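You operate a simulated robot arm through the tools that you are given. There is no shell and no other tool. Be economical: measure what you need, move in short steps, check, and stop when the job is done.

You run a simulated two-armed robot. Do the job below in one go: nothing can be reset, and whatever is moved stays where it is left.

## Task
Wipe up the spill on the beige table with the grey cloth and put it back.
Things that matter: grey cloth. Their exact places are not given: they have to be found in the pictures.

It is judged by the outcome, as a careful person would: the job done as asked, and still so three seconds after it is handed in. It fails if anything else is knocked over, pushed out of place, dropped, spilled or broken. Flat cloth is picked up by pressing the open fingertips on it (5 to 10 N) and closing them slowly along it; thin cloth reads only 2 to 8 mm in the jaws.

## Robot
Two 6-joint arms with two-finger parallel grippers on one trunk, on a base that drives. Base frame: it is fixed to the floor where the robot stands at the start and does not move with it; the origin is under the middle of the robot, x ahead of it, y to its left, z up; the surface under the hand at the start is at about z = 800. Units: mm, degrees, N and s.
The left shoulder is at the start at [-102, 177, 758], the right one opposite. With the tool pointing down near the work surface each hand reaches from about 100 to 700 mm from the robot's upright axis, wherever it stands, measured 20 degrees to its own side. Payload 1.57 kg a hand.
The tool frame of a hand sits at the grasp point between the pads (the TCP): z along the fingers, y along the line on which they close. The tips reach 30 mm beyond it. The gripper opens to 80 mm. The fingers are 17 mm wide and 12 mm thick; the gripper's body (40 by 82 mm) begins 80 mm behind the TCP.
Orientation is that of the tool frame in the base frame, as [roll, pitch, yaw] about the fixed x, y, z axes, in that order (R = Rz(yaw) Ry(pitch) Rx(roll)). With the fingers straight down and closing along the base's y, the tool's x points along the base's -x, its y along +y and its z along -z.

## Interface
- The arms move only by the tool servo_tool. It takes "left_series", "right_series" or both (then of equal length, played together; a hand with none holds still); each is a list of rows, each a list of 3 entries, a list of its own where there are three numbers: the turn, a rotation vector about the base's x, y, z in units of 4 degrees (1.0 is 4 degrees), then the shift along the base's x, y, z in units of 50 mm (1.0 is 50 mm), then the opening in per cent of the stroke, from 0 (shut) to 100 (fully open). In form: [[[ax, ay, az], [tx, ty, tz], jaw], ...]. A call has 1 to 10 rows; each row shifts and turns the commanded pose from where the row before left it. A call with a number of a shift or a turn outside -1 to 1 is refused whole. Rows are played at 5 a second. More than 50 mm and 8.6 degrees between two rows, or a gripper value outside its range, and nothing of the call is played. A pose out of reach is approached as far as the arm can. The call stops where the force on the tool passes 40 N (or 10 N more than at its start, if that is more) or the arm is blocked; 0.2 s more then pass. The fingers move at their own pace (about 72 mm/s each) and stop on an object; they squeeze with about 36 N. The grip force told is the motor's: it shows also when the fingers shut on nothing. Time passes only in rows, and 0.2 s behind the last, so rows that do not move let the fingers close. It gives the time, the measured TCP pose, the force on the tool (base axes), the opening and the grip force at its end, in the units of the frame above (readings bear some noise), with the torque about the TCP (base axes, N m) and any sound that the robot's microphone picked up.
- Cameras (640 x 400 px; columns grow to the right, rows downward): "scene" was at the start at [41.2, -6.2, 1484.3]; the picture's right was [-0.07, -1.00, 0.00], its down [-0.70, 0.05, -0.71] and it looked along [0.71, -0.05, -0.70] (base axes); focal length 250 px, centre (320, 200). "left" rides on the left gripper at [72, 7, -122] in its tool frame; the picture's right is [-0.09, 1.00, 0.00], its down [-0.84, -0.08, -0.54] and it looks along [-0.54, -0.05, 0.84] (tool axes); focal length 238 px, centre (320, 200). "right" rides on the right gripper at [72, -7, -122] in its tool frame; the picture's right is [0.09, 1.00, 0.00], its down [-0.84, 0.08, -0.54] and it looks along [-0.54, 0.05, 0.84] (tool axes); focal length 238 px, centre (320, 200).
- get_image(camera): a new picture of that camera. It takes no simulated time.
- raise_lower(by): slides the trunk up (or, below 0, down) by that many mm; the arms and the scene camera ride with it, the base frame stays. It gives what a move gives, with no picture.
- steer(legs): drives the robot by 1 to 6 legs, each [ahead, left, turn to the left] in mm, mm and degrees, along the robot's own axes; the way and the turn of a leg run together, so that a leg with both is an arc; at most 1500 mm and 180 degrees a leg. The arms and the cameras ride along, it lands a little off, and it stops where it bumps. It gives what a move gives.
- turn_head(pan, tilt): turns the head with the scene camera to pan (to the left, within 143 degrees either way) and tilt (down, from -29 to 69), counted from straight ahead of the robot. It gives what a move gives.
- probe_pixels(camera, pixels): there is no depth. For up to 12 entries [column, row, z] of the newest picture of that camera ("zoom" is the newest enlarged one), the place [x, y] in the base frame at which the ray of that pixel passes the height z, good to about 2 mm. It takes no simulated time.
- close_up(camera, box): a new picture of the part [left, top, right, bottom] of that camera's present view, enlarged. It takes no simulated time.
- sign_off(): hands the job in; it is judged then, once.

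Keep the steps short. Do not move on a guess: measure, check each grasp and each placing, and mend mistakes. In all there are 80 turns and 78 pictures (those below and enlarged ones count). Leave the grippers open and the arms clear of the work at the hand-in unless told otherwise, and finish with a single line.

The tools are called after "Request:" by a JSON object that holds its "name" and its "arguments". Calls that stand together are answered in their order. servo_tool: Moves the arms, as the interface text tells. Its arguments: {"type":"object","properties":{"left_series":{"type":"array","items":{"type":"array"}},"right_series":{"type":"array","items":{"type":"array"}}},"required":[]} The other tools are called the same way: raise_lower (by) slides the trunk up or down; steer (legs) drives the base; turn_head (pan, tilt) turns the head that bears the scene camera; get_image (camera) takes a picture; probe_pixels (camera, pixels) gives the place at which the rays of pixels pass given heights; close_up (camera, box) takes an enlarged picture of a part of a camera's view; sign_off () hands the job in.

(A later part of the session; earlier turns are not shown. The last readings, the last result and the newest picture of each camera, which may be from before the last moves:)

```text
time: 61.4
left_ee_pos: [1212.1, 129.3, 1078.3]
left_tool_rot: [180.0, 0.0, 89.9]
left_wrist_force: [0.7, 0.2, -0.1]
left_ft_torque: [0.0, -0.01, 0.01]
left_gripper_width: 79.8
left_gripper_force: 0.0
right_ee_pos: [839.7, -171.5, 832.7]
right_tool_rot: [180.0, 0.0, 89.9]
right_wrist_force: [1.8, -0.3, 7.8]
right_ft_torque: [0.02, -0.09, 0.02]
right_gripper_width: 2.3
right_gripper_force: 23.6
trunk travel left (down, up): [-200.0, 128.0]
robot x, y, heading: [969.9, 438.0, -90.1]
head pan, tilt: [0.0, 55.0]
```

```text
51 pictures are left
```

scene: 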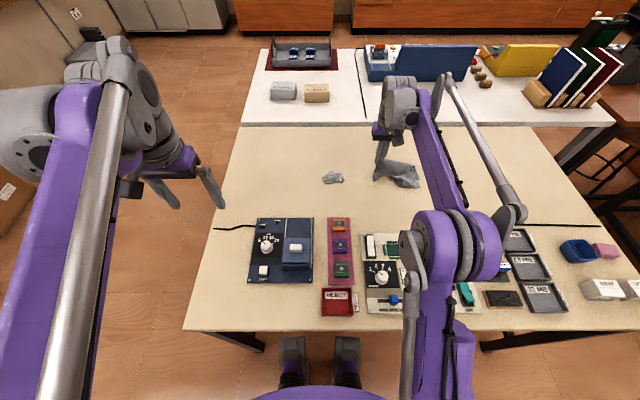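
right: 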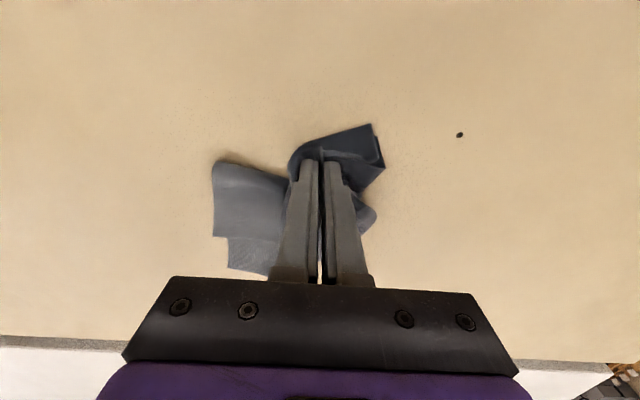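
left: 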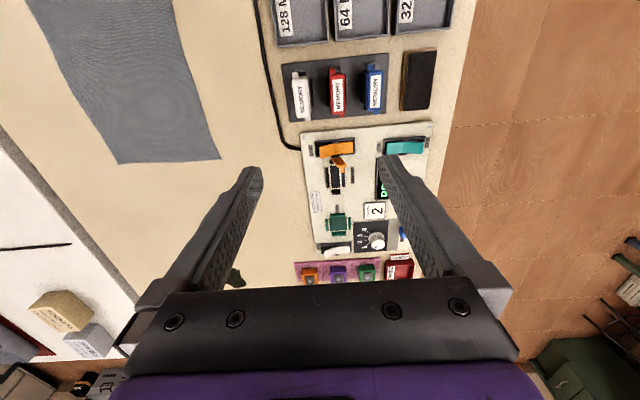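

One speck remains at (460,134), roughly (928,-142). I'll rub there.

Request:
{"name": "servo_tool", "arguments": {"right_series": [[[0, 0, 0], [0.7, 0.5, 0], 0], [[0, 0, 0], [0.8, 0, 0], 0], [[0, 0, 0], [0.6, 0.1, 0], 0], [[0, 0, 0], [-0.6, 0.15, 0], 0], [[0, 0, 0], [0.4, 0, 0], 0], [[0, 0, 0], [-0.2, -0.4, 0], 0], [[0, 0, 0], [-0.8, -0.1, 0], 0], [[0, 0, 0], [-0.8, 0, 0], 0], [[0, 0, 0], [-0.8, 0, 0], 0], [[0, 0, 0], [0, 0, 0], 0]]}}

Request:
{"name": "get_image", "arguments": {"camera": "right"}}

```text
time: 63.6
left_ee_pos: [1211.8, 129.7, 1079.6]
left_tool_rot: [-180.0, 0.0, 89.9]
left_wrist_force: [0.6, 0.1, 0.2]
left_ft_torque: [-0.01, 0.02, -0.01]
left_gripper_width: 80.0
left_gripper_force: 0.1
right_ee_pos: [803.7, -158.8, 831.8]
right_tool_rot: [-180.0, 0.0, 90.1]
right_wrist_force: [1.5, -0.3, 8.3]
right_ft_torque: [0.01, -0.12, 0.05]
right_gripper_width: 2.3
right_gripper_force: 23.9
trunk travel left (down, up): [-200.0, 128.0]
robot x, y, heading: [969.7, 439.3, -90.1]
head pan, tilt: [0.0, 55.0]
```

```text
50 pictures are left
```

right: 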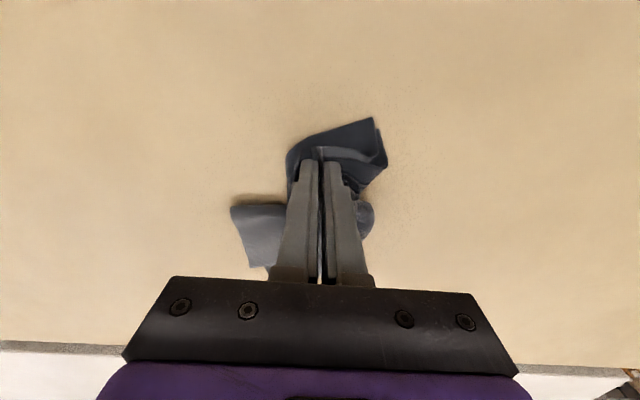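

The table looks clean in this view. I'll lift the cloth and check the wiped area and what was beneath the cloth.

Request:
{"name": "servo_tool", "arguments": {"right_series": [[[0, 0, 0], [0, 0.1, 0.5], 0], [[0, 0, 0], [0, 0.1, 0.8], 0], [[0, 0, 0], [0, 0.2, 0.8], 0], [[0, 0, 0], [0, 0.2, 0.8], 0], [[0, 0, 0], [0, 0.2, 0.8], 0], [[0, 0, 0], [0, 0.2, 0.8], 0], [[0, 0, 0], [0, 0.2, 0.2], 0], [[0, 0, 0], [0, 0, 0], 0]]}}

Request:
{"name": "get_image", "arguments": {"camera": "right"}}

Request:
{"name": "get_image", "arguments": {"camera": "scene"}}

Request:
{"name": "close_up", "arguments": {"camera": "scene", "box": [260, 130, 440, 240]}}

```text
time: 65.4
left_ee_pos: [1211.6, 128.4, 1078.5]
left_tool_rot: [180.0, 0.1, 89.9]
left_wrist_force: [-1.2, 0.5, 0.3]
left_ft_torque: [0.0, 0.01, -0.01]
left_gripper_width: 79.9
left_gripper_force: 0.1
right_ee_pos: [805.7, -98.7, 1069.5]
right_tool_rot: [180.0, 0.0, 89.9]
right_wrist_force: [0.5, -0.4, -0.4]
right_ft_torque: [0.01, -0.02, -0.02]
right_gripper_width: 2.2
right_gripper_force: 23.8
trunk travel left (down, up): [-200.0, 128.0]
robot x, y, heading: [972.3, 440.6, -90.2]
head pan, tilt: [0.0, 55.0]
```

```text
49 pictures are left
```

right: 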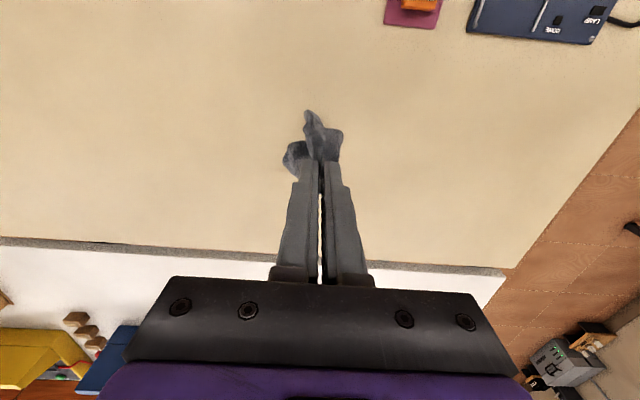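

```text
48 pictures are left
```

scene: 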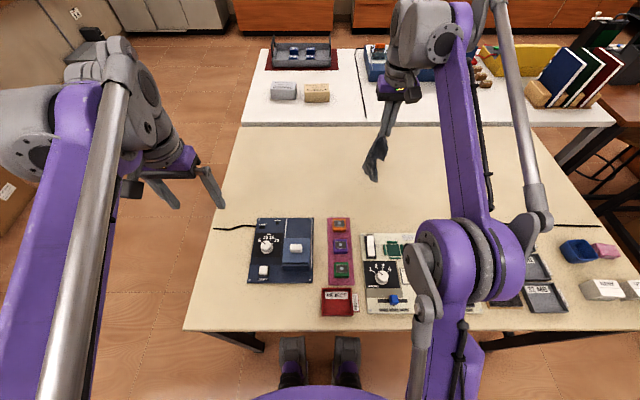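

```text
3.56 times, centred on (350, 185) of scene
```

zoom: 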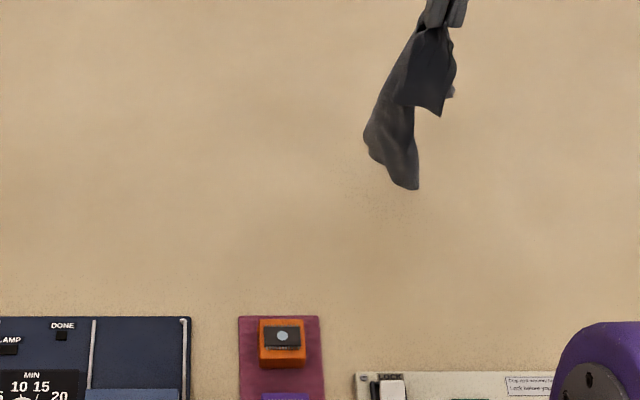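

The table is clean. I'll raise the trunk a bit and slide the robot 370 mm to its right along the table, to x≈600, to put the cloth back.

Request:
{"name": "raise_lower", "arguments": {"by": 60}}

Request:
{"name": "steer", "arguments": {"legs": [[0, -370, 0]]}}

Request:
{"name": "get_image", "arguments": {"camera": "scene"}}

```text
time: 66.4
left_ee_pos: [1211.4, 130.0, 1138.7]
left_tool_rot: [-180.0, -0.1, 89.8]
left_wrist_force: [-0.7, -0.3, 0.1]
left_ft_torque: [-0.01, -0.02, 0.04]
left_gripper_width: 79.8
left_gripper_force: 0.1
right_ee_pos: [805.1, -99.7, 1127.7]
right_tool_rot: [-180.0, 0.0, 89.9]
right_wrist_force: [0.8, 0.5, -0.2]
right_ft_torque: [0.0, 0.05, 0.0]
right_gripper_width: 2.1
right_gripper_force: 23.4
trunk travel left (down, up): [-260.0, 68.0]
robot x, y, heading: [968.5, 440.1, -89.9]
head pan, tilt: [0.0, 55.0]
```

```text
time: 70.2
left_ee_pos: [842.0, 129.5, 1139.8]
left_tool_rot: [-179.9, 0.0, 90.0]
left_wrist_force: [0.3, -0.3, -0.3]
left_ft_torque: [0.01, 0.0, 0.01]
left_gripper_width: 79.8
left_gripper_force: 0.1
right_ee_pos: [435.2, -98.8, 1129.1]
right_tool_rot: [-180.0, 0.0, 89.9]
right_wrist_force: [-0.2, -0.2, -0.4]
right_ft_torque: [0.01, 0.0, 0.02]
right_gripper_width: 2.1
right_gripper_force: 23.6
trunk travel left (down, up): [-260.0, 68.0]
robot x, y, heading: [600.3, 440.1, -90.1]
head pan, tilt: [0.0, 55.0]
```

```text
46 pictures are left
```

scene: 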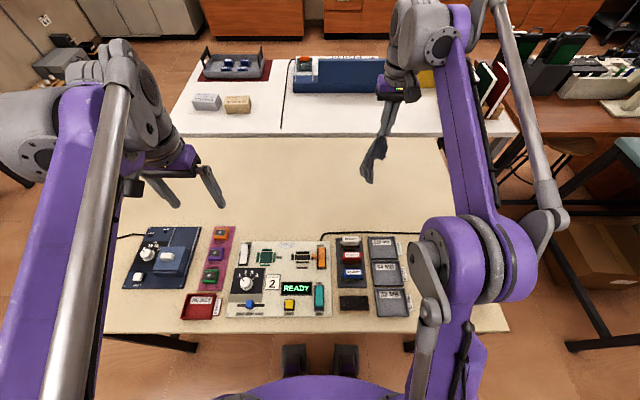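

To restore the original orientation I'll shift the robot 120 mm back to its left for better reach. Then I'll turn the gripper +90° about z to undo the base's turn, in steps of 4°.

Request:
{"name": "steer", "arguments": {"legs": [[0, 120, 0]]}}

Request:
{"name": "servo_tool", "arguments": {"right_series": [[[0, 0, 1], [0.2, 0, 0], 0], [[0, 0, 1], [0.2, 0, 0], 0], [[0, 0, 1], [0.2, 0, 0], 0], [[0, 0, 1], [0.2, 0, 0], 0], [[0, 0, 1], [0.2, 0, 0], 0], [[0, 0, 1], [0.2, 0, 0], 0], [[0, 0, 1], [0.2, 0, 0], 0], [[0, 0, 1], [0.2, 0, 0], 0], [[0, 0, 1], [0.2, 0, 0], 0], [[0, 0, 1], [0.2, 0, 0], 0]]}}

Request:
{"name": "servo_tool", "arguments": {"right_series": [[[0, 0, 1], [0, 0, 0], 0], [[0, 0, 1], [0, 0, 0], 0], [[0, 0, 1], [0, 0, 0], 0], [[0, 0, 1], [0, 0, 0], 0], [[0, 0, 1], [0, 0, 0], 0], [[0, 0, 1], [0, 0, 0], 0], [[0, 0, 1], [0, 0, 0], 0], [[0, 0, 1], [0, 0, 0], 0], [[0, 0, 1], [0, 0, 0], 0], [[0, 0, 1], [0, 0, 0], 0]]}}

```text
time: 71.9
left_ee_pos: [961.5, 128.0, 1138.6]
left_tool_rot: [179.9, 0.0, 89.8]
left_wrist_force: [0.9, -0.1, -0.6]
left_ft_torque: [-0.04, 0.02, 0.01]
left_gripper_width: 80.0
left_gripper_force: 0.1
right_ee_pos: [553.0, -98.6, 1128.1]
right_tool_rot: [-180.0, 0.1, 89.8]
right_wrist_force: [0.0, 0.0, 0.9]
right_ft_torque: [0.0, 0.0, 0.0]
right_gripper_width: 2.0
right_gripper_force: 23.8
trunk travel left (down, up): [-260.0, 68.0]
robot x, y, heading: [723.3, 446.6, -90.1]
head pan, tilt: [0.0, 55.0]
```

```text
time: 74.1
left_ee_pos: [961.5, 128.0, 1138.5]
left_tool_rot: [179.9, 0.0, 89.9]
left_wrist_force: [0.0, 0.4, 0.8]
left_ft_torque: [-0.04, 0.02, -0.02]
left_gripper_width: 80.1
left_gripper_force: 0.0
right_ee_pos: [653.4, -97.6, 1126.9]
right_tool_rot: [-180.0, 0.0, 129.9]
right_wrist_force: [1.2, 0.4, -0.3]
right_ft_torque: [-0.01, 0.01, -0.04]
right_gripper_width: 2.1
right_gripper_force: 23.8
trunk travel left (down, up): [-260.0, 68.0]
robot x, y, heading: [718.2, 437.3, -90.3]
head pan, tilt: [0.0, 55.0]
```

```text
time: 76.3
left_ee_pos: [961.5, 128.0, 1138.6]
left_tool_rot: [179.9, 0.0, 89.8]
left_wrist_force: [-1.0, 0.4, -0.4]
left_ft_torque: [-0.02, 0.03, 0.0]
left_gripper_width: 79.9
left_gripper_force: 0.1
right_ee_pos: [654.0, -98.0, 1128.0]
right_tool_rot: [-179.9, 0.0, 169.8]
right_wrist_force: [0.4, 0.1, -0.4]
right_ft_torque: [0.0, 0.0, -0.01]
right_gripper_width: 2.1
right_gripper_force: 23.8
trunk travel left (down, up): [-260.0, 68.0]
robot x, y, heading: [722.3, 443.5, -90.2]
head pan, tilt: [0.0, 55.0]
```

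Ten more degrees of turn, then I'll lower the trunk and hand and move to about (690,-171), with the cloth end touching down.

Request:
{"name": "servo_tool", "arguments": {"right_series": [[[0, 0, 1], [0, 0, 0], 0], [[0, 0, 1], [0, 0, 0], 0], [[0, 0, 0.55], [0, 0, 0], 0], [[0, 0, 0], [0, 0, 0], 0]]}}

Request:
{"name": "raise_lower", "arguments": {"by": -60}}

Request:
{"name": "servo_tool", "arguments": {"right_series": [[[0, 0, 0], [0.4, -0.2, -0.4], 0], [[0, 0, 0], [0.4, -0.2, -0.4], 0], [[0, 0, 0], [0.2, -0.5, -0.4], 0], [[0, 0, 0], [0, -0.56, -0.4], 0], [[0, 0, 0], [0, 0, 0], 0]]}}

Request:
{"name": "get_image", "arguments": {"camera": "scene"}}

Request:
{"name": "get_image", "arguments": {"camera": "right"}}

```text
time: 77.3
left_ee_pos: [960.4, 129.0, 1139.4]
left_tool_rot: [-180.0, 0.1, 89.8]
left_wrist_force: [-0.5, -0.4, 0.0]
left_ft_torque: [0.0, -0.01, 0.01]
left_gripper_width: 79.9
left_gripper_force: 0.1
right_ee_pos: [653.1, -99.8, 1127.9]
right_tool_rot: [180.0, 0.0, -179.9]
right_wrist_force: [0.5, 0.4, -0.2]
right_ft_torque: [0.02, 0.02, -0.03]
right_gripper_width: 2.0
right_gripper_force: 23.5
trunk travel left (down, up): [-260.0, 68.0]
robot x, y, heading: [719.6, 437.6, -90.2]
head pan, tilt: [0.0, 55.0]
```

```text
time: 78.3
left_ee_pos: [961.2, 128.2, 1078.6]
left_tool_rot: [180.0, -0.1, 89.8]
left_wrist_force: [0.0, 0.6, -0.1]
left_ft_torque: [-0.01, 0.03, -0.01]
left_gripper_width: 80.2
left_gripper_force: 0.1
right_ee_pos: [652.9, -98.1, 1067.4]
right_tool_rot: [-180.0, -0.1, -180.0]
right_wrist_force: [-0.4, -0.6, -0.3]
right_ft_torque: [-0.01, 0.0, -0.03]
right_gripper_width: 2.0
right_gripper_force: 23.5
trunk travel left (down, up): [-200.0, 128.0]
robot x, y, heading: [721.4, 441.3, -90.0]
head pan, tilt: [0.0, 55.0]
```

```text
time: 79.5
left_ee_pos: [961.7, 128.1, 1078.6]
left_tool_rot: [179.9, -0.1, 89.8]
left_wrist_force: [1.0, 0.7, 0.2]
left_ft_torque: [0.03, 0.0, 0.01]
left_gripper_width: 79.9
left_gripper_force: 0.1
right_ee_pos: [700.5, -145.2, 997.2]
right_tool_rot: [-179.9, 0.0, -180.0]
right_wrist_force: [0.6, -0.3, 0.1]
right_ft_torque: [0.01, 0.02, -0.03]
right_gripper_width: 2.2
right_gripper_force: 23.8
right hand out of reach, approached as far as the arm can: row 3, 4
trunk travel left (down, up): [-200.0, 128.0]
robot x, y, heading: [721.0, 439.3, -90.2]
head pan, tilt: [0.0, 55.0]
```

```text
45 pictures are left
```

scene: 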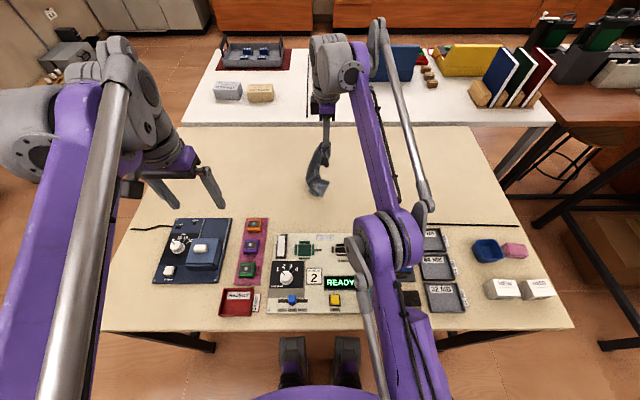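

```text
44 pictures are left
```

right: 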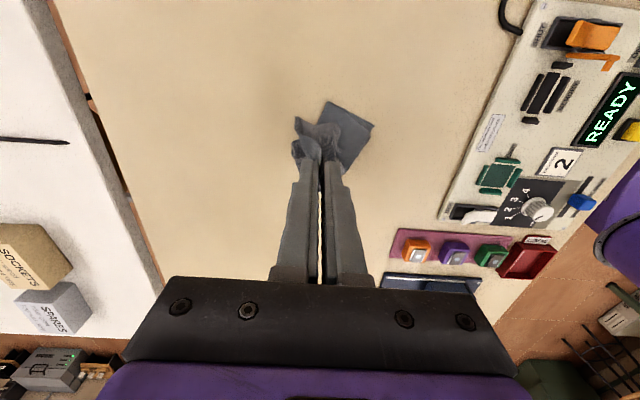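

I'm close enough. Now I'll lay the cloth by moving toward -x while lowering, easing y to about -170.

Request:
{"name": "servo_tool", "arguments": {"right_series": [[[0, 0, 0], [-0.4, 0, -0.5], 0], [[0, 0, 0], [-0.4, -0.2, -0.5], 0], [[0, 0, 0], [-0.5, -0.2, -0.5], 0], [[0, 0, 0], [-0.5, -0.1, -0.5], 0], [[0, 0, 0], [-0.5, 0, -0.5], 0], [[0, 0, 0], [-0.5, 0, -0.4], 0], [[0, 0, 0], [-0.4, 0, -0.3], 0], [[0, 0, 0], [0, 0, 0], 0]]}}

Request:
{"name": "get_image", "arguments": {"camera": "right"}}

Request:
{"name": "close_up", "arguments": {"camera": "scene", "box": [270, 100, 470, 230]}}

```text
time: 81.3
left_ee_pos: [961.2, 127.8, 1079.3]
left_tool_rot: [-180.0, 0.0, 89.7]
left_wrist_force: [0.6, 0.5, 0.8]
left_ft_torque: [0.02, 0.03, -0.02]
left_gripper_width: 80.0
left_gripper_force: 0.2
right_ee_pos: [541.2, -170.5, 836.6]
right_tool_rot: [-180.0, -0.1, -179.9]
right_wrist_force: [-0.4, -0.1, 0.5]
right_ft_torque: [-0.01, -0.04, 0.01]
right_gripper_width: 2.4
right_gripper_force: 23.8
trunk travel left (down, up): [-200.0, 128.0]
robot x, y, heading: [722.5, 439.0, -90.3]
head pan, tilt: [0.0, 55.0]
```

```text
43 pictures are left
```

right: 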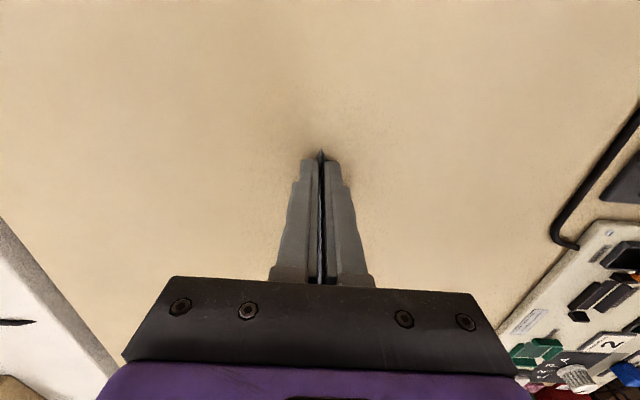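

```text
3.08 times, centred on (370, 165) of scene
```

zoom: 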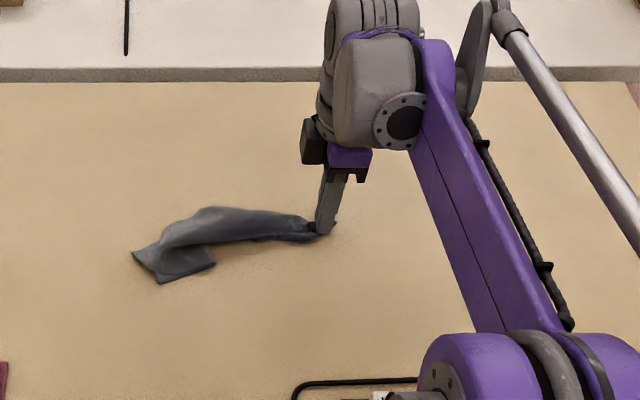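

The cloth trails toward +x but is narrow and bunched. I'll drag it to x≈378 first, then spread it out.

Request:
{"name": "servo_tool", "arguments": {"right_series": [[[0, 0, 0], [-0.6, 0, -0.02], 0], [[0, 0, 0], [-0.6, 0, 0], 0], [[0, 0, 0], [-0.6, 0, 0], 0], [[0, 0, 0], [-0.6, 0, 0], 0], [[0, 0, 0], [-0.6, 0, 0], 0], [[0, 0, 0], [-0.26, 0, 0], 0], [[0, 0, 0], [0, 0, 0], 0]]}}

Request:
{"name": "get_image", "arguments": {"camera": "right"}}

Request:
{"name": "close_up", "arguments": {"camera": "scene", "box": [290, 100, 490, 230]}}

```text
time: 82.9
left_ee_pos: [960.7, 127.6, 1078.6]
left_tool_rot: [180.0, 0.0, 89.7]
left_wrist_force: [-0.1, -0.4, 0.4]
left_ft_torque: [-0.02, 0.02, 0.01]
left_gripper_width: 80.2
left_gripper_force: 0.1
right_ee_pos: [378.0, -171.0, 835.4]
right_tool_rot: [-180.0, 0.0, 180.0]
right_wrist_force: [1.3, 0.3, 0.1]
right_ft_torque: [-0.01, -0.03, -0.06]
right_gripper_width: 2.2
right_gripper_force: 23.7
trunk travel left (down, up): [-200.0, 128.0]
robot x, y, heading: [719.0, 439.3, -90.1]
head pan, tilt: [0.0, 55.0]
```

```text
41 pictures are left
```

right: 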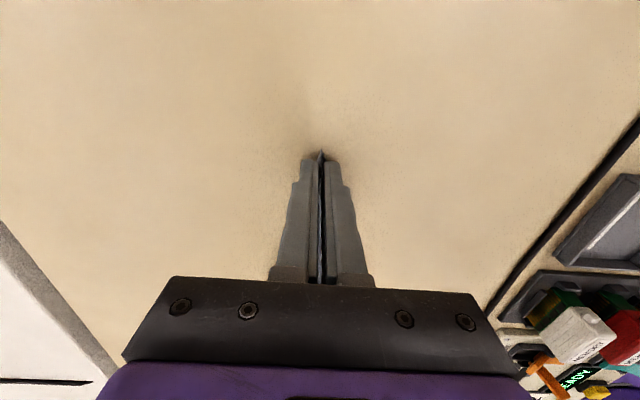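

```text
3.08 times, centred on (390, 165) of scene
```

zoom: 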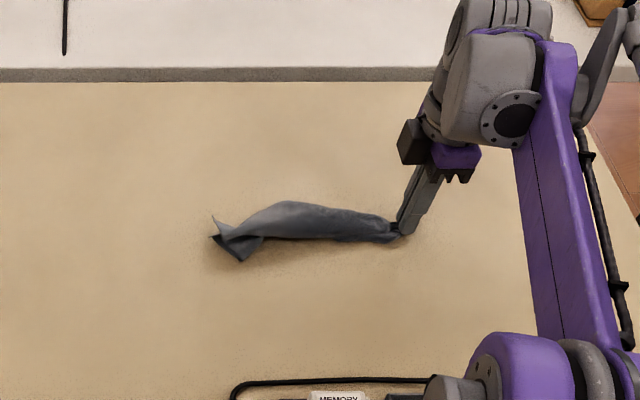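

I'll release slowly, lift away, and view the cloth.

Request:
{"name": "servo_tool", "arguments": {"right_series": [[[0, 0, 0], [0, 0, 0], 10], [[0, 0, 0], [0, 0, 0], 25], [[0, 0, 0], [0, 0, 0], 40], [[0, 0, 0], [0, 0, 0.4], 40], [[0, 0, 0], [0, 0, 0.8], 50], [[0, 0, 0], [0, 0.2, 0.9], 100], [[0, 0, 0], [0, 0.2, 0.9], 100], [[0, 0, 0], [0, 0.4, 0.4], 100], [[0, 0, 0], [-0.5, 0.5, 0], 100], [[0, 0, 0], [0, 0, 0], 100]]}}

Request:
{"name": "get_image", "arguments": {"camera": "right"}}

Request:
{"name": "close_up", "arguments": {"camera": "scene", "box": [290, 100, 490, 230]}}

```text
time: 85.1
left_ee_pos: [961.0, 127.7, 1077.1]
left_tool_rot: [180.0, 0.0, 89.9]
left_wrist_force: [0.0, -0.1, -0.2]
left_ft_torque: [0.0, -0.01, -0.02]
left_gripper_width: 79.9
left_gripper_force: 0.0
right_ee_pos: [353.9, -105.9, 1005.3]
right_tool_rot: [179.9, 0.0, 180.0]
right_wrist_force: [0.3, -0.1, -0.4]
right_ft_torque: [0.03, 0.01, 0.0]
right_gripper_width: 79.9
right_gripper_force: 0.1
trunk travel left (down, up): [-200.0, 128.0]
robot x, y, heading: [720.5, 438.6, -90.1]
head pan, tilt: [0.0, 55.0]
```

```text
39 pictures are left
```

right: 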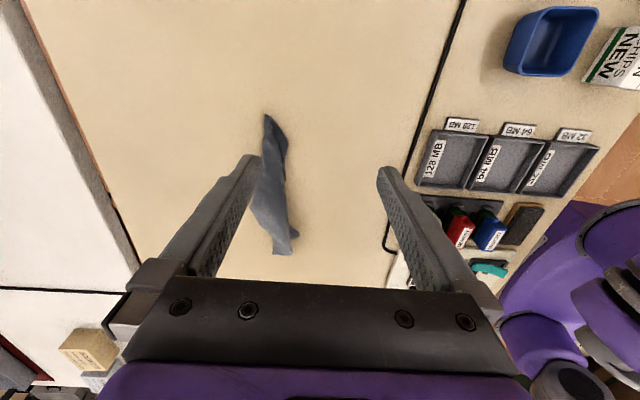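

```text
3.08 times, centred on (390, 165) of scene
```

zoom: 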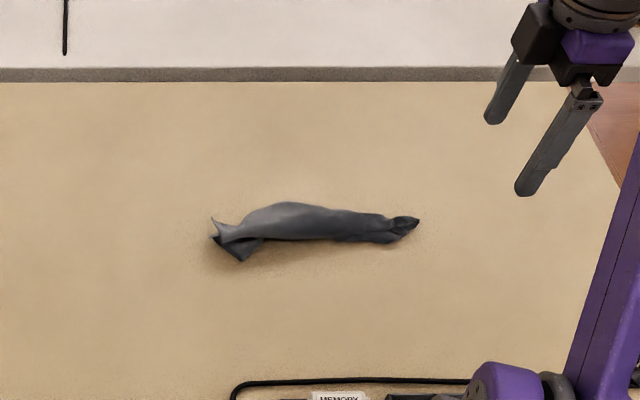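

The cloth is back at its spot but rolled up like a rope. I'll look closer for free corners so I can spread it.

Request:
{"name": "close_up", "arguments": {"camera": "scene", "box": [345, 150, 435, 195]}}

Request:
{"name": "close_up", "arguments": {"camera": "right", "box": [200, 100, 360, 270]}}

Request:
{"name": "probe_pixels", "arguments": {"camera": "scene", "pixels": [[356, 171, 800], [365, 183, 800], [420, 170, 800], [380, 165, 800]]}}

```text
7.11 times, centred on (390, 172) of scene
```

zoom: 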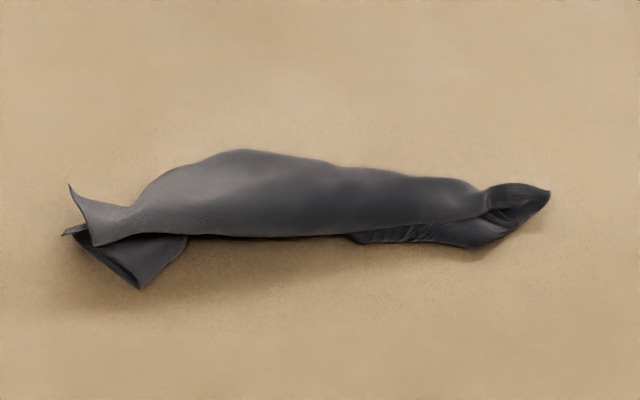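

```text
2.35 times, centred on (280, 185) of right
```

zoom: 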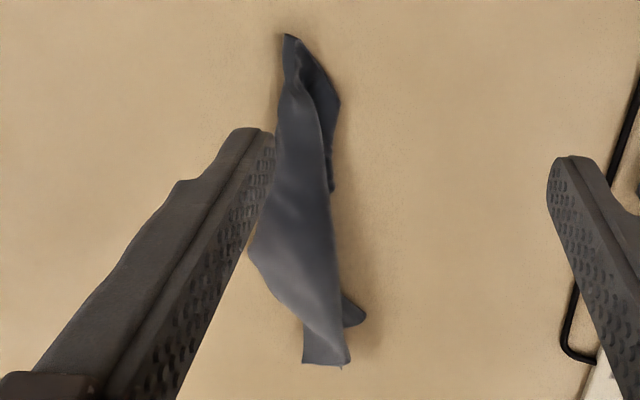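

```text
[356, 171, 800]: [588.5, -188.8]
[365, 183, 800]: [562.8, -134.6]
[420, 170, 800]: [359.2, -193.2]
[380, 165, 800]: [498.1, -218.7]
```

The cloth's centre is about (475,-175), essentially where it was, but it's folded lengthwise, with the fold on the -y side and the free edges on the +y side. To unfold it toward -y I need reach beyond y=-210, so I'll drive back to the starting place.

Request:
{"name": "raise_lower", "arguments": {"by": 120}}

Request:
{"name": "steer", "arguments": {"legs": [[-410, 0, 0], [0, 0, 90], [-870, 0, 0], [0, -850, 0], [150, 0, 0]]}}

Request:
{"name": "turn_head", "arguments": {"pan": -10, "tilt": 60}}

Request:
{"name": "get_image", "arguments": {"camera": "scene"}}

```text
time: 86.6
left_ee_pos: [960.8, 129.2, 1198.3]
left_tool_rot: [179.9, 0.0, 89.8]
left_wrist_force: [0.1, -0.4, -0.1]
left_ft_torque: [0.0, -0.02, -0.01]
left_gripper_width: 80.1
left_gripper_force: 0.0
right_ee_pos: [353.0, -116.2, 1143.6]
right_tool_rot: [-178.4, 0.0, 179.9]
right_wrist_force: [0.3, 0.2, 0.5]
right_ft_torque: [-0.03, -0.05, -0.01]
right_gripper_width: 79.9
right_gripper_force: 0.1
trunk travel left (down, up): [-320.0, 8.0]
robot x, y, heading: [719.3, 438.9, -90.3]
head pan, tilt: [0.0, 55.0]
```

```text
time: 105.6
left_ee_pos: [310.9, 234.0, 1197.2]
left_tool_rot: [180.0, -0.1, 180.0]
left_wrist_force: [-0.5, 0.5, 0.1]
left_ft_torque: [0.04, 0.01, -0.01]
left_gripper_width: 80.1
left_gripper_force: 0.0
right_ee_pos: [559.8, -373.4, 1143.7]
right_tool_rot: [-178.3, 0.0, -89.8]
right_wrist_force: [-0.1, -0.8, -0.6]
right_ft_torque: [-0.03, 0.02, 0.0]
right_gripper_width: 80.0
right_gripper_force: 0.0
trunk travel left (down, up): [-320.0, 8.0]
robot x, y, heading: [0.5, -5.8, -0.0]
head pan, tilt: [0.0, 55.0]
```

```text
time: 106.3
left_ee_pos: [313.3, 233.8, 1198.6]
left_tool_rot: [180.0, 0.0, -180.0]
left_wrist_force: [1.1, 0.3, 0.4]
left_ft_torque: [-0.02, 0.02, 0.0]
left_gripper_width: 80.0
left_gripper_force: 0.1
right_ee_pos: [560.4, -372.6, 1143.7]
right_tool_rot: [-178.3, 0.0, -89.8]
right_wrist_force: [-0.3, 0.0, -0.1]
right_ft_torque: [0.01, 0.0, -0.01]
right_gripper_width: 80.2
right_gripper_force: 0.0
trunk travel left (down, up): [-320.0, 8.0]
robot x, y, heading: [3.2, -5.6, -0.1]
head pan, tilt: [-10.0, 60.0]
```

```text
35 pictures are left
```

scene: 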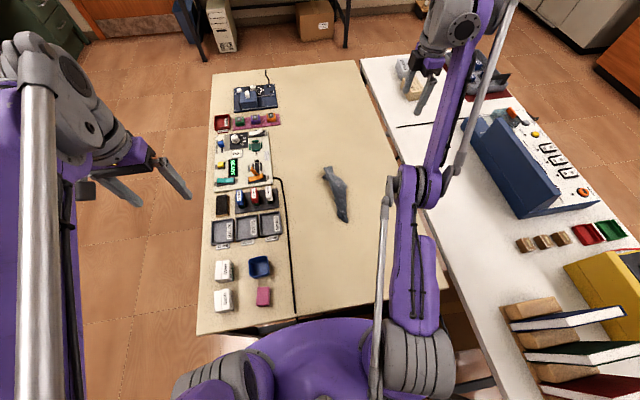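

I'm back at the start place. The cloth at (336,195) hasn't moved. I'll zoom in.

Request:
{"name": "close_up", "arguments": {"camera": "scene", "box": [295, 155, 385, 235]}}

Request:
{"name": "probe_pixels", "arguments": {"camera": "zoom", "pixels": [[200, 100, 800], [230, 170, 800], [330, 200, 800], [330, 330, 800], [370, 470, 800], [260, 300, 800]]}}

```text
5.00 times, centred on (340, 195) of scene
```

zoom: 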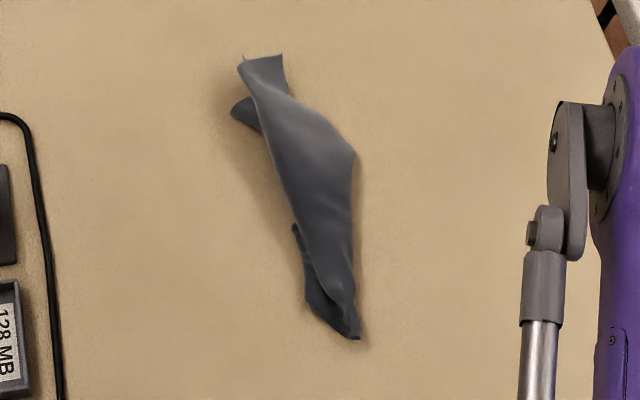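

```text
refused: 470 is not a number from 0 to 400
```

Request:
{"name": "probe_pixels", "arguments": {"camera": "zoom", "pixels": [[242, 62, 800], [284, 56, 800], [234, 112, 800], [355, 152, 800], [262, 140, 815], [298, 225, 815], [307, 295, 800], [360, 338, 800], [330, 300, 805]]}}

```text
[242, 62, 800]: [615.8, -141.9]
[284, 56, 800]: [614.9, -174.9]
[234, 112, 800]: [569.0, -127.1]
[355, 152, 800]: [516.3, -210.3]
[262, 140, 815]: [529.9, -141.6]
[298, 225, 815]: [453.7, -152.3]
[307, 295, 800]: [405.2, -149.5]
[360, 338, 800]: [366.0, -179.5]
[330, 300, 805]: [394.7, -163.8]
```

The end near (610,-150) should hold the far corners. I'll bring the trunk down and look there with the right hand's camera.

Request:
{"name": "raise_lower", "arguments": {"by": -120}}

Request:
{"name": "servo_tool", "arguments": {"right_series": [[[0, 0, 0], [0.5, 0.7, 0], 100], [[0, 0, 0], [0, 0.7, -0.6], 100], [[0, 0, 0], [0, 0, -0.6], 100], [[0, 0, 0], [0, 0, 0], 100]]}}

Request:
{"name": "get_image", "arguments": {"camera": "right"}}

```text
time: 107.8
left_ee_pos: [313.7, 234.0, 1077.8]
left_tool_rot: [-180.0, 0.1, -180.0]
left_wrist_force: [0.2, 0.8, -0.4]
left_ft_torque: [-0.01, 0.0, 0.04]
left_gripper_width: 80.2
left_gripper_force: 0.1
right_ee_pos: [560.1, -372.9, 1023.2]
right_tool_rot: [-178.4, 0.0, -89.7]
right_wrist_force: [1.0, -0.3, -0.9]
right_ft_torque: [-0.03, -0.01, -0.02]
right_gripper_width: 80.0
right_gripper_force: 0.1
trunk travel left (down, up): [-200.0, 128.0]
robot x, y, heading: [-1.8, -5.5, -0.2]
head pan, tilt: [-10.0, 60.0]
```

```text
time: 108.8
left_ee_pos: [312.5, 234.2, 1078.2]
left_tool_rot: [-180.0, -0.1, -180.0]
left_wrist_force: [0.3, 0.0, 0.3]
left_ft_torque: [-0.05, 0.02, 0.01]
left_gripper_width: 80.3
left_gripper_force: 0.0
right_ee_pos: [576.3, -300.3, 958.4]
right_tool_rot: [-178.4, 0.0, -89.8]
right_wrist_force: [-0.1, 0.2, 0.1]
right_ft_torque: [0.0, 0.0, 0.0]
right_gripper_width: 79.9
right_gripper_force: 0.1
right hand out of reach, approached as far as the arm can: row 1
trunk travel left (down, up): [-200.0, 128.0]
robot x, y, heading: [1.4, -7.3, 0.0]
head pan, tilt: [-10.0, 60.0]
```

```text
33 pictures are left
```

right: 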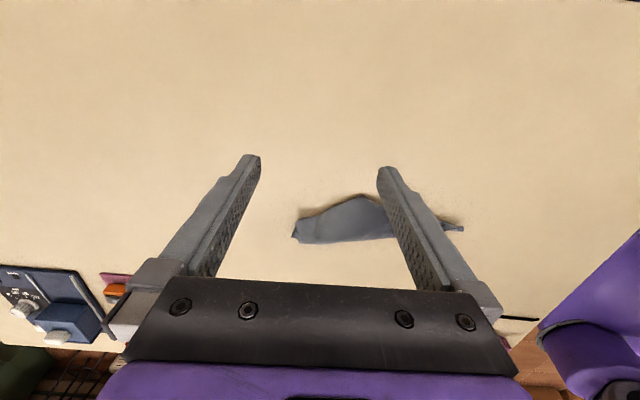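

Request:
{"name": "close_up", "arguments": {"camera": "right", "box": [270, 170, 400, 260]}}

Request:
{"name": "probe_pixels", "arguments": {"camera": "right", "pixels": [[293, 236, 800], [300, 216, 800], [361, 194, 800], [305, 244, 800], [463, 230, 800]]}}

```text
4.44 times, centred on (335, 215) of right
```

zoom: 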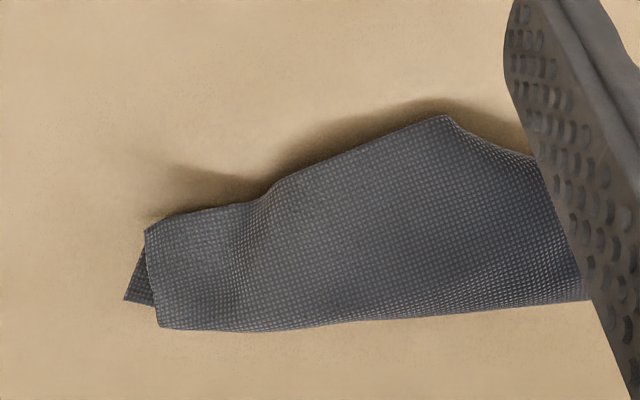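

```text
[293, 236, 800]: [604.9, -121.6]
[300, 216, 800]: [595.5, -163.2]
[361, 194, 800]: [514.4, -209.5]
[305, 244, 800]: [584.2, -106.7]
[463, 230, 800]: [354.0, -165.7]
```

The point at about (514,-210) looks like a raised free corner of the top layer. I'll try unfolding it toward -y, moving the right hand above (513,-205) partly open.

Request:
{"name": "servo_tool", "arguments": {"right_series": [[[0, 0, 0], [-0.6, 0.6, 0], 60], [[0, 0, 0], [-0.66, 0.66, -0.2], 40], [[0, 0, 0], [0, 0.64, -0.6], 40], [[0, 0, 0], [0, 0, -0.8], 40], [[0, 0, 0], [0, 0, -0.3], 40], [[0, 0, 0], [0, 0, 0], 40]]}}

Request:
{"name": "get_image", "arguments": {"camera": "right"}}

Request:
{"name": "close_up", "arguments": {"camera": "scene", "box": [295, 155, 385, 235]}}

```text
time: 110.2
left_ee_pos: [311.8, 234.8, 1078.1]
left_tool_rot: [-179.9, 0.0, 179.9]
left_wrist_force: [0.4, 1.0, 0.3]
left_ft_torque: [-0.01, 0.0, 0.0]
left_gripper_width: 79.8
left_gripper_force: 0.0
right_ee_pos: [513.2, -207.0, 863.3]
right_tool_rot: [-178.5, 0.0, -89.8]
right_wrist_force: [0.1, 0.9, 0.5]
right_ft_torque: [0.01, 0.02, -0.01]
right_gripper_width: 32.3
right_gripper_force: 0.1
trunk travel left (down, up): [-200.0, 128.0]
robot x, y, heading: [-2.0, -6.5, -0.0]
head pan, tilt: [-10.0, 60.0]
```

```text
31 pictures are left
```

right: 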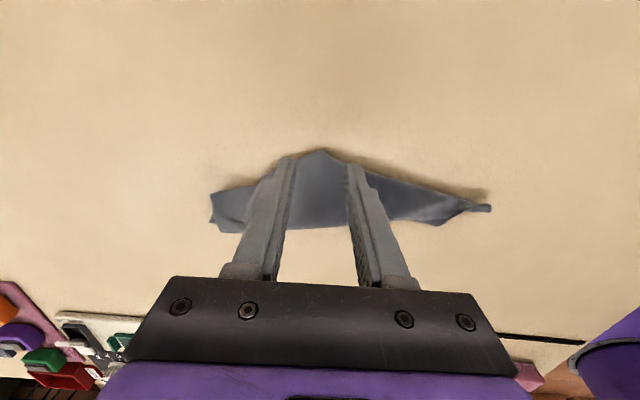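

```text
5.00 times, centred on (340, 195) of scene
```

zoom: 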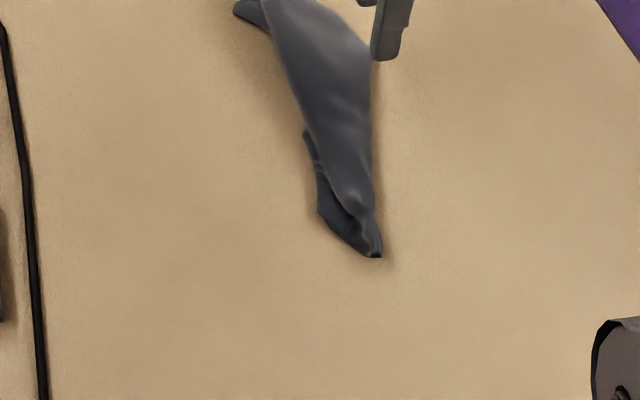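

The fingers straddle the corner at about (320,155). I'll lower gently, watching the force.

Request:
{"name": "servo_tool", "arguments": {"right_series": [[[0, 0, 0], [0, 0.04, -0.3], 40], [[0, 0, 0], [0, 0, -0.1], 40], [[0, 0, 0], [0, 0, -0.08], 40], [[0, 0, 0], [0, 0, 0], 40]]}}

```text
time: 111.2
left_ee_pos: [312.5, 233.3, 1078.1]
left_tool_rot: [-180.0, 0.0, -180.0]
left_wrist_force: [-0.6, -0.5, -0.4]
left_ft_torque: [0.01, -0.01, -0.03]
left_gripper_width: 80.2
left_gripper_force: 0.0
right_ee_pos: [512.6, -203.6, 838.0]
right_tool_rot: [-178.3, 0.1, -89.7]
right_wrist_force: [-0.3, -0.1, 0.2]
right_ft_torque: [-0.01, -0.03, 0.0]
right_gripper_width: 31.9
right_gripper_force: 0.0
trunk travel left (down, up): [-200.0, 128.0]
robot x, y, heading: [1.4, -9.5, 0.2]
head pan, tilt: [-10.0, 60.0]
```

No contact force yet. Closing here should gather mostly the top layer, so I'll go 2 mm lower and close slowly.

Request:
{"name": "servo_tool", "arguments": {"right_series": [[[0, 0, 0], [0, 0, -0.06], 40], [[0, 0, 0], [0, 0, 0], 34], [[0, 0, 0], [0, 0, 0], 28], [[0, 0, 0], [0, 0, 0], 22], [[0, 0, 0], [0, 0, 0], 16], [[0, 0, 0], [0, 0, 0], 10], [[0, 0, 0], [0, 0, 0], 4], [[0, 0, 0], [0, 0, 0], 0], [[0, 0, 0], [0, 0, 0], 0]]}}

Request:
{"name": "servo_tool", "arguments": {"right_series": [[[0, 0, 0], [0, 0, 0.4], 0], [[0, 0, 0], [0, 0, 0.6], 0], [[0, 0, 0], [0, 0, 0], 0]]}}

Request:
{"name": "get_image", "arguments": {"camera": "right"}}

Request:
{"name": "close_up", "arguments": {"camera": "scene", "box": [295, 145, 395, 225]}}

```text
time: 113.2
left_ee_pos: [312.4, 233.9, 1078.6]
left_tool_rot: [179.9, 0.0, 180.0]
left_wrist_force: [-0.4, -0.2, 0.2]
left_ft_torque: [-0.03, 0.01, -0.02]
left_gripper_width: 79.9
left_gripper_force: 0.0
right_ee_pos: [512.9, -203.0, 836.9]
right_tool_rot: [-178.4, 0.0, -89.8]
right_wrist_force: [0.1, 0.1, 1.0]
right_ft_torque: [0.03, -0.02, 0.0]
right_gripper_width: 1.9
right_gripper_force: 23.3
trunk travel left (down, up): [-200.0, 128.0]
robot x, y, heading: [2.1, -10.0, 0.2]
head pan, tilt: [-10.0, 60.0]
```

```text
time: 114.0
left_ee_pos: [312.2, 233.6, 1078.4]
left_tool_rot: [179.9, 0.0, 180.0]
left_wrist_force: [-0.1, 0.2, -0.3]
left_ft_torque: [0.01, -0.04, 0.02]
left_gripper_width: 80.0
left_gripper_force: 0.1
right_ee_pos: [512.6, -204.9, 887.0]
right_tool_rot: [-178.4, 0.1, -89.9]
right_wrist_force: [-0.6, -0.5, 0.8]
right_ft_torque: [0.04, -0.01, 0.01]
right_gripper_width: 2.0
right_gripper_force: 23.5
trunk travel left (down, up): [-200.0, 128.0]
robot x, y, heading: [0.9, -6.6, 0.1]
head pan, tilt: [-10.0, 60.0]
```

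```text
29 pictures are left
```

right: 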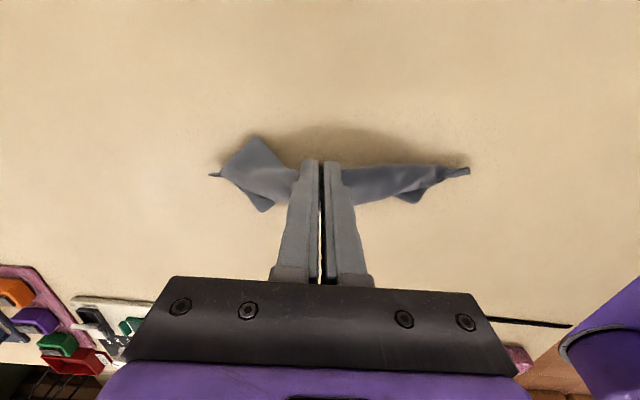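

```text
5.00 times, centred on (345, 185) of scene
```

zoom: 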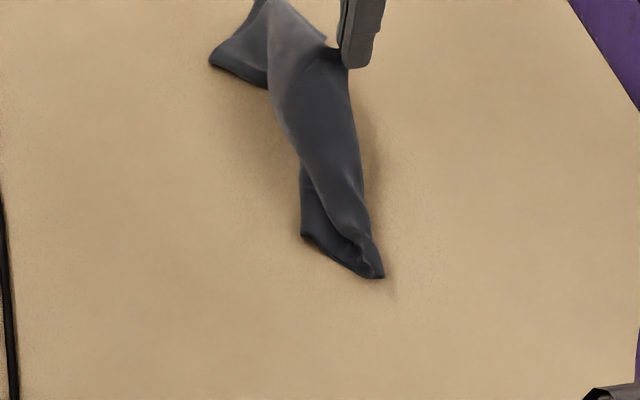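

The side is held. I'll pull it toward -y at low height and see if it opens.

Request:
{"name": "servo_tool", "arguments": {"right_series": [[[0, 0, 0], [0, -0.6, -0.3], 0], [[0, 0, 0], [0, -0.7, -0.3], 0], [[0, 0, 0], [0, -0.7, -0.3], 0], [[0, 0, 0], [0, 0, 0], 0]]}}

Request:
{"name": "get_image", "arguments": {"camera": "right"}}

Request:
{"name": "close_up", "arguments": {"camera": "scene", "box": [295, 125, 415, 225]}}

```text
time: 115.0
left_ee_pos: [312.2, 235.2, 1078.7]
left_tool_rot: [180.0, 0.0, -179.9]
left_wrist_force: [-0.1, 0.3, 0.3]
left_ft_torque: [-0.04, -0.03, 0.01]
left_gripper_width: 79.9
left_gripper_force: 0.1
right_ee_pos: [511.9, -303.0, 841.6]
right_tool_rot: [-178.4, 0.0, -89.8]
right_wrist_force: [-0.4, -0.1, 0.3]
right_ft_torque: [0.01, 0.0, 0.03]
right_gripper_width: 1.5
right_gripper_force: 23.3
trunk travel left (down, up): [-200.0, 128.0]
robot x, y, heading: [-2.8, -10.7, 0.2]
head pan, tilt: [-10.0, 60.0]
```

```text
27 pictures are left
```

right: 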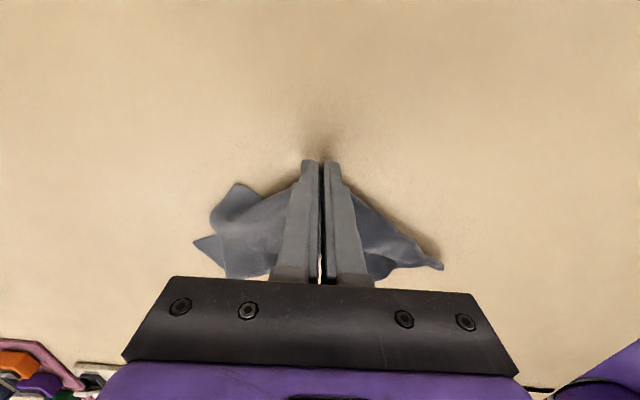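

```text
4.00 times, centred on (355, 175) of scene
```

zoom: 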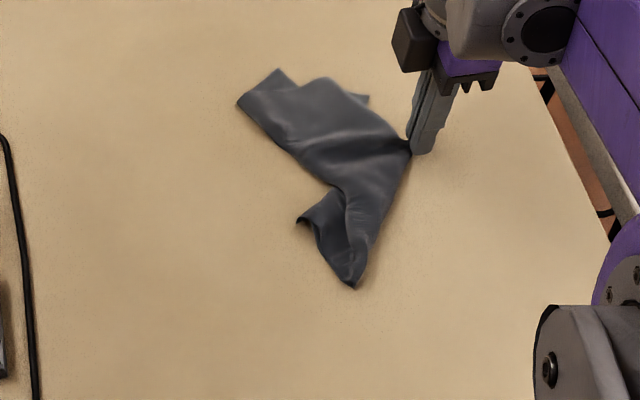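

It's opening well. With the right hand holding, I'll use the left hand to pull the near-left flap at (305,218) in the zoom. I'll measure it first.

Request:
{"name": "probe_pixels", "arguments": {"camera": "zoom", "pixels": [[300, 221, 800], [320, 212, 805], [318, 240, 800], [352, 287, 800], [240, 103, 800], [280, 70, 800], [368, 98, 800], [408, 150, 800]]}}

Request:
{"name": "close_up", "arguments": {"camera": "scene", "box": [340, 160, 400, 205]}}

```text
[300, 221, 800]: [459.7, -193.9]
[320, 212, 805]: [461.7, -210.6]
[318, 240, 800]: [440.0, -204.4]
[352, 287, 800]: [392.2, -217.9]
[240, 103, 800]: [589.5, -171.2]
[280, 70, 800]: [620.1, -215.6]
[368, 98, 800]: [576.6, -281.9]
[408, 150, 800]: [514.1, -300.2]
```

```text
8.89 times, centred on (370, 182) of scene
```

zoom: 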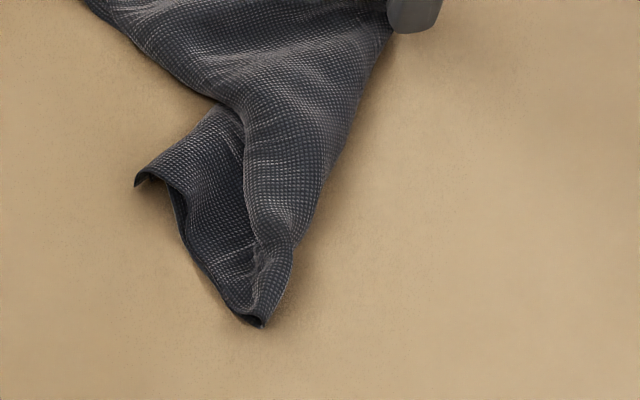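

The near-left corner is at about (460,-194). I'll bring the left hand above (458,-200), partly open. Both hands stay about 100 mm apart.

Request:
{"name": "servo_tool", "arguments": {"left_series": [[[0, 0, 0], [0.32, -0.86, 0], 100], [[0, 0, 0], [0.32, -0.86, 0], 80], [[0, 0, 0], [0.32, -0.86, 0], 60], [[0, 0, 0], [0.32, -0.86, 0], 40], [[0, 0, 0], [0.32, -0.86, 0], 30], [[0, 0, 0], [0.32, -0.86, 0], 30], [[0, 0, 0], [0.32, -0.86, 0], 30], [[0, 0, 0], [0.32, -0.86, 0], 30], [[0, 0, 0], [0.32, -0.86, 0], 30], [[0, 0, 0], [0, -0.86, 0], 30]]}}

Request:
{"name": "servo_tool", "arguments": {"left_series": [[[0, 0, 0], [0, 0, -0.9], 30], [[0, 0, 0], [0, 0, -0.9], 30], [[0, 0, 0], [0, 0, -0.9], 30], [[0, 0, 0], [0, 0, -0.9], 30], [[0, 0, 0], [0, 0, -0.5], 30], [[0, 0, 0], [0, 0, 0], 30]]}}

Request:
{"name": "get_image", "arguments": {"camera": "left"}}

```text
time: 117.2
left_ee_pos: [441.0, -186.4, 1067.2]
left_tool_rot: [-180.0, 0.0, 180.0]
left_wrist_force: [0.2, 0.2, 0.3]
left_ft_torque: [0.01, -0.03, 0.01]
left_gripper_width: 24.0
left_gripper_force: 0.1
left hand out of reach, approached as far as the arm can: row 10
right_ee_pos: [510.5, -303.6, 841.4]
right_tool_rot: [-178.3, 0.0, -89.8]
right_wrist_force: [-0.5, 0.5, 0.4]
right_ft_torque: [-0.03, -0.01, 0.0]
right_gripper_width: 1.7
right_gripper_force: 23.4
trunk travel left (down, up): [-200.0, 128.0]
robot x, y, heading: [3.5, -8.3, -0.2]
head pan, tilt: [-10.0, 60.0]
```

```text
time: 118.6
left_ee_pos: [440.5, -185.1, 861.1]
left_tool_rot: [-180.0, 0.0, 180.0]
left_wrist_force: [-0.5, 0.0, -0.8]
left_ft_torque: [0.0, 0.02, 0.0]
left_gripper_width: 23.7
left_gripper_force: 0.0
right_ee_pos: [511.5, -302.7, 840.6]
right_tool_rot: [-178.4, 0.0, -89.8]
right_wrist_force: [-0.8, 0.0, -0.7]
right_ft_torque: [-0.03, -0.05, 0.02]
right_gripper_width: 1.6
right_gripper_force: 22.8
trunk travel left (down, up): [-200.0, 128.0]
robot x, y, heading: [4.6, -3.4, -0.1]
head pan, tilt: [-10.0, 60.0]
```

```text
24 pictures are left
```

left: 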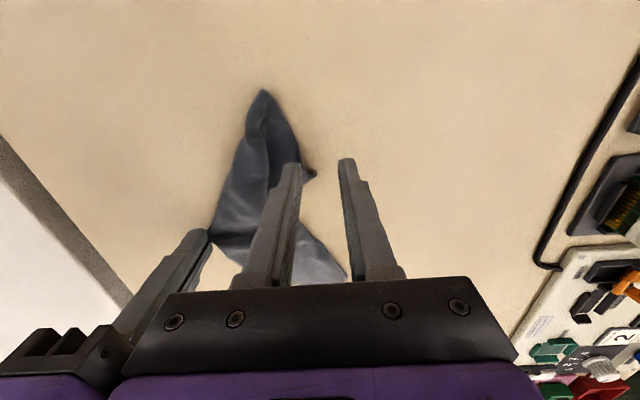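

The corner at (312,173) is just left of the gripper's centre. I'll shift by (+14,-13) and lower to light contact.

Request:
{"name": "servo_tool", "arguments": {"left_series": [[[0, 0, 0], [0.28, -0.28, 0], 30], [[0, 0, 0], [0, 0, -0.3], 30], [[0, 0, 0], [0, 0, -0.16], 30], [[0, 0, 0], [0, 0, -0.08], 30], [[0, 0, 0], [0, 0, 0], 30]]}}

Request:
{"name": "get_image", "arguments": {"camera": "left"}}

```text
time: 119.8
left_ee_pos: [454.9, -198.4, 834.4]
left_tool_rot: [180.0, 0.1, 180.0]
left_wrist_force: [0.7, 0.0, 0.0]
left_ft_torque: [-0.04, -0.04, 0.03]
left_gripper_width: 24.0
left_gripper_force: 0.1
right_ee_pos: [512.3, -303.1, 841.2]
right_tool_rot: [-178.4, -0.1, -89.8]
right_wrist_force: [0.2, 0.9, -1.0]
right_ft_torque: [0.0, -0.01, -0.01]
right_gripper_width: 1.7
right_gripper_force: 23.4
trunk travel left (down, up): [-200.0, 128.0]
robot x, y, heading: [-1.3, -7.0, -0.1]
head pan, tilt: [-10.0, 60.0]
```

```text
23 pictures are left
```

left: 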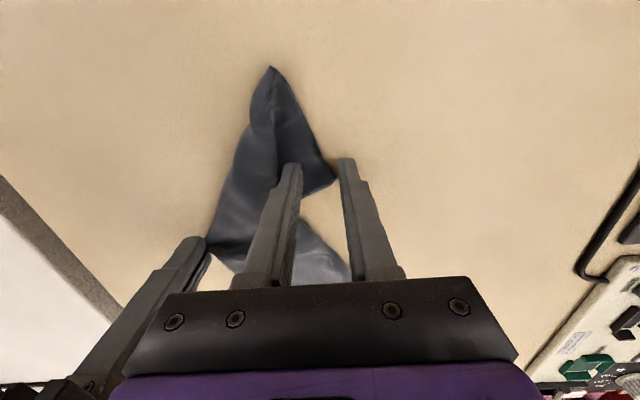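

The corner flap lies between the fingers. I'll go about 3 mm lower and close slowly.

Request:
{"name": "servo_tool", "arguments": {"left_series": [[[0, 0, 0], [-0.04, 0, -0.05], 30], [[0, 0, 0], [0, 0, 0], 24], [[0, 0, 0], [0, 0, 0], 18], [[0, 0, 0], [0, 0, 0], 12], [[0, 0, 0], [0, 0, 0], 6], [[0, 0, 0], [0, 0, 0], 0], [[0, 0, 0], [0, 0, 0], 0], [[0, 0, 0], [0, 0, 0], 0]]}}

Request:
{"name": "get_image", "arguments": {"camera": "left"}}

```text
time: 121.6
left_ee_pos: [453.0, -199.9, 830.8]
left_tool_rot: [-179.9, 0.0, -180.0]
left_wrist_force: [-0.7, -2.6, 15.2]
left_ft_torque: [-0.11, 0.01, 0.0]
left_gripper_width: 2.0
left_gripper_force: 23.8
right_ee_pos: [511.8, -305.2, 842.2]
right_tool_rot: [-178.4, 0.0, -89.8]
right_wrist_force: [0.1, -0.4, 0.0]
right_ft_torque: [0.03, 0.0, -0.01]
right_gripper_width: 2.0
right_gripper_force: 23.7
trunk travel left (down, up): [-200.0, 128.0]
robot x, y, heading: [2.0, -9.6, -0.1]
head pan, tilt: [-10.0, 60.0]
```

```text
22 pictures are left
```

left: 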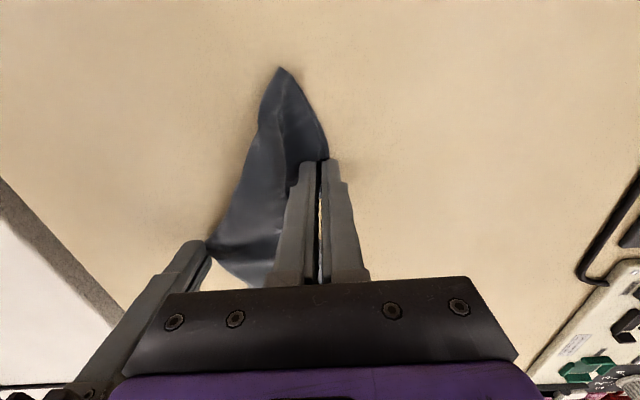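

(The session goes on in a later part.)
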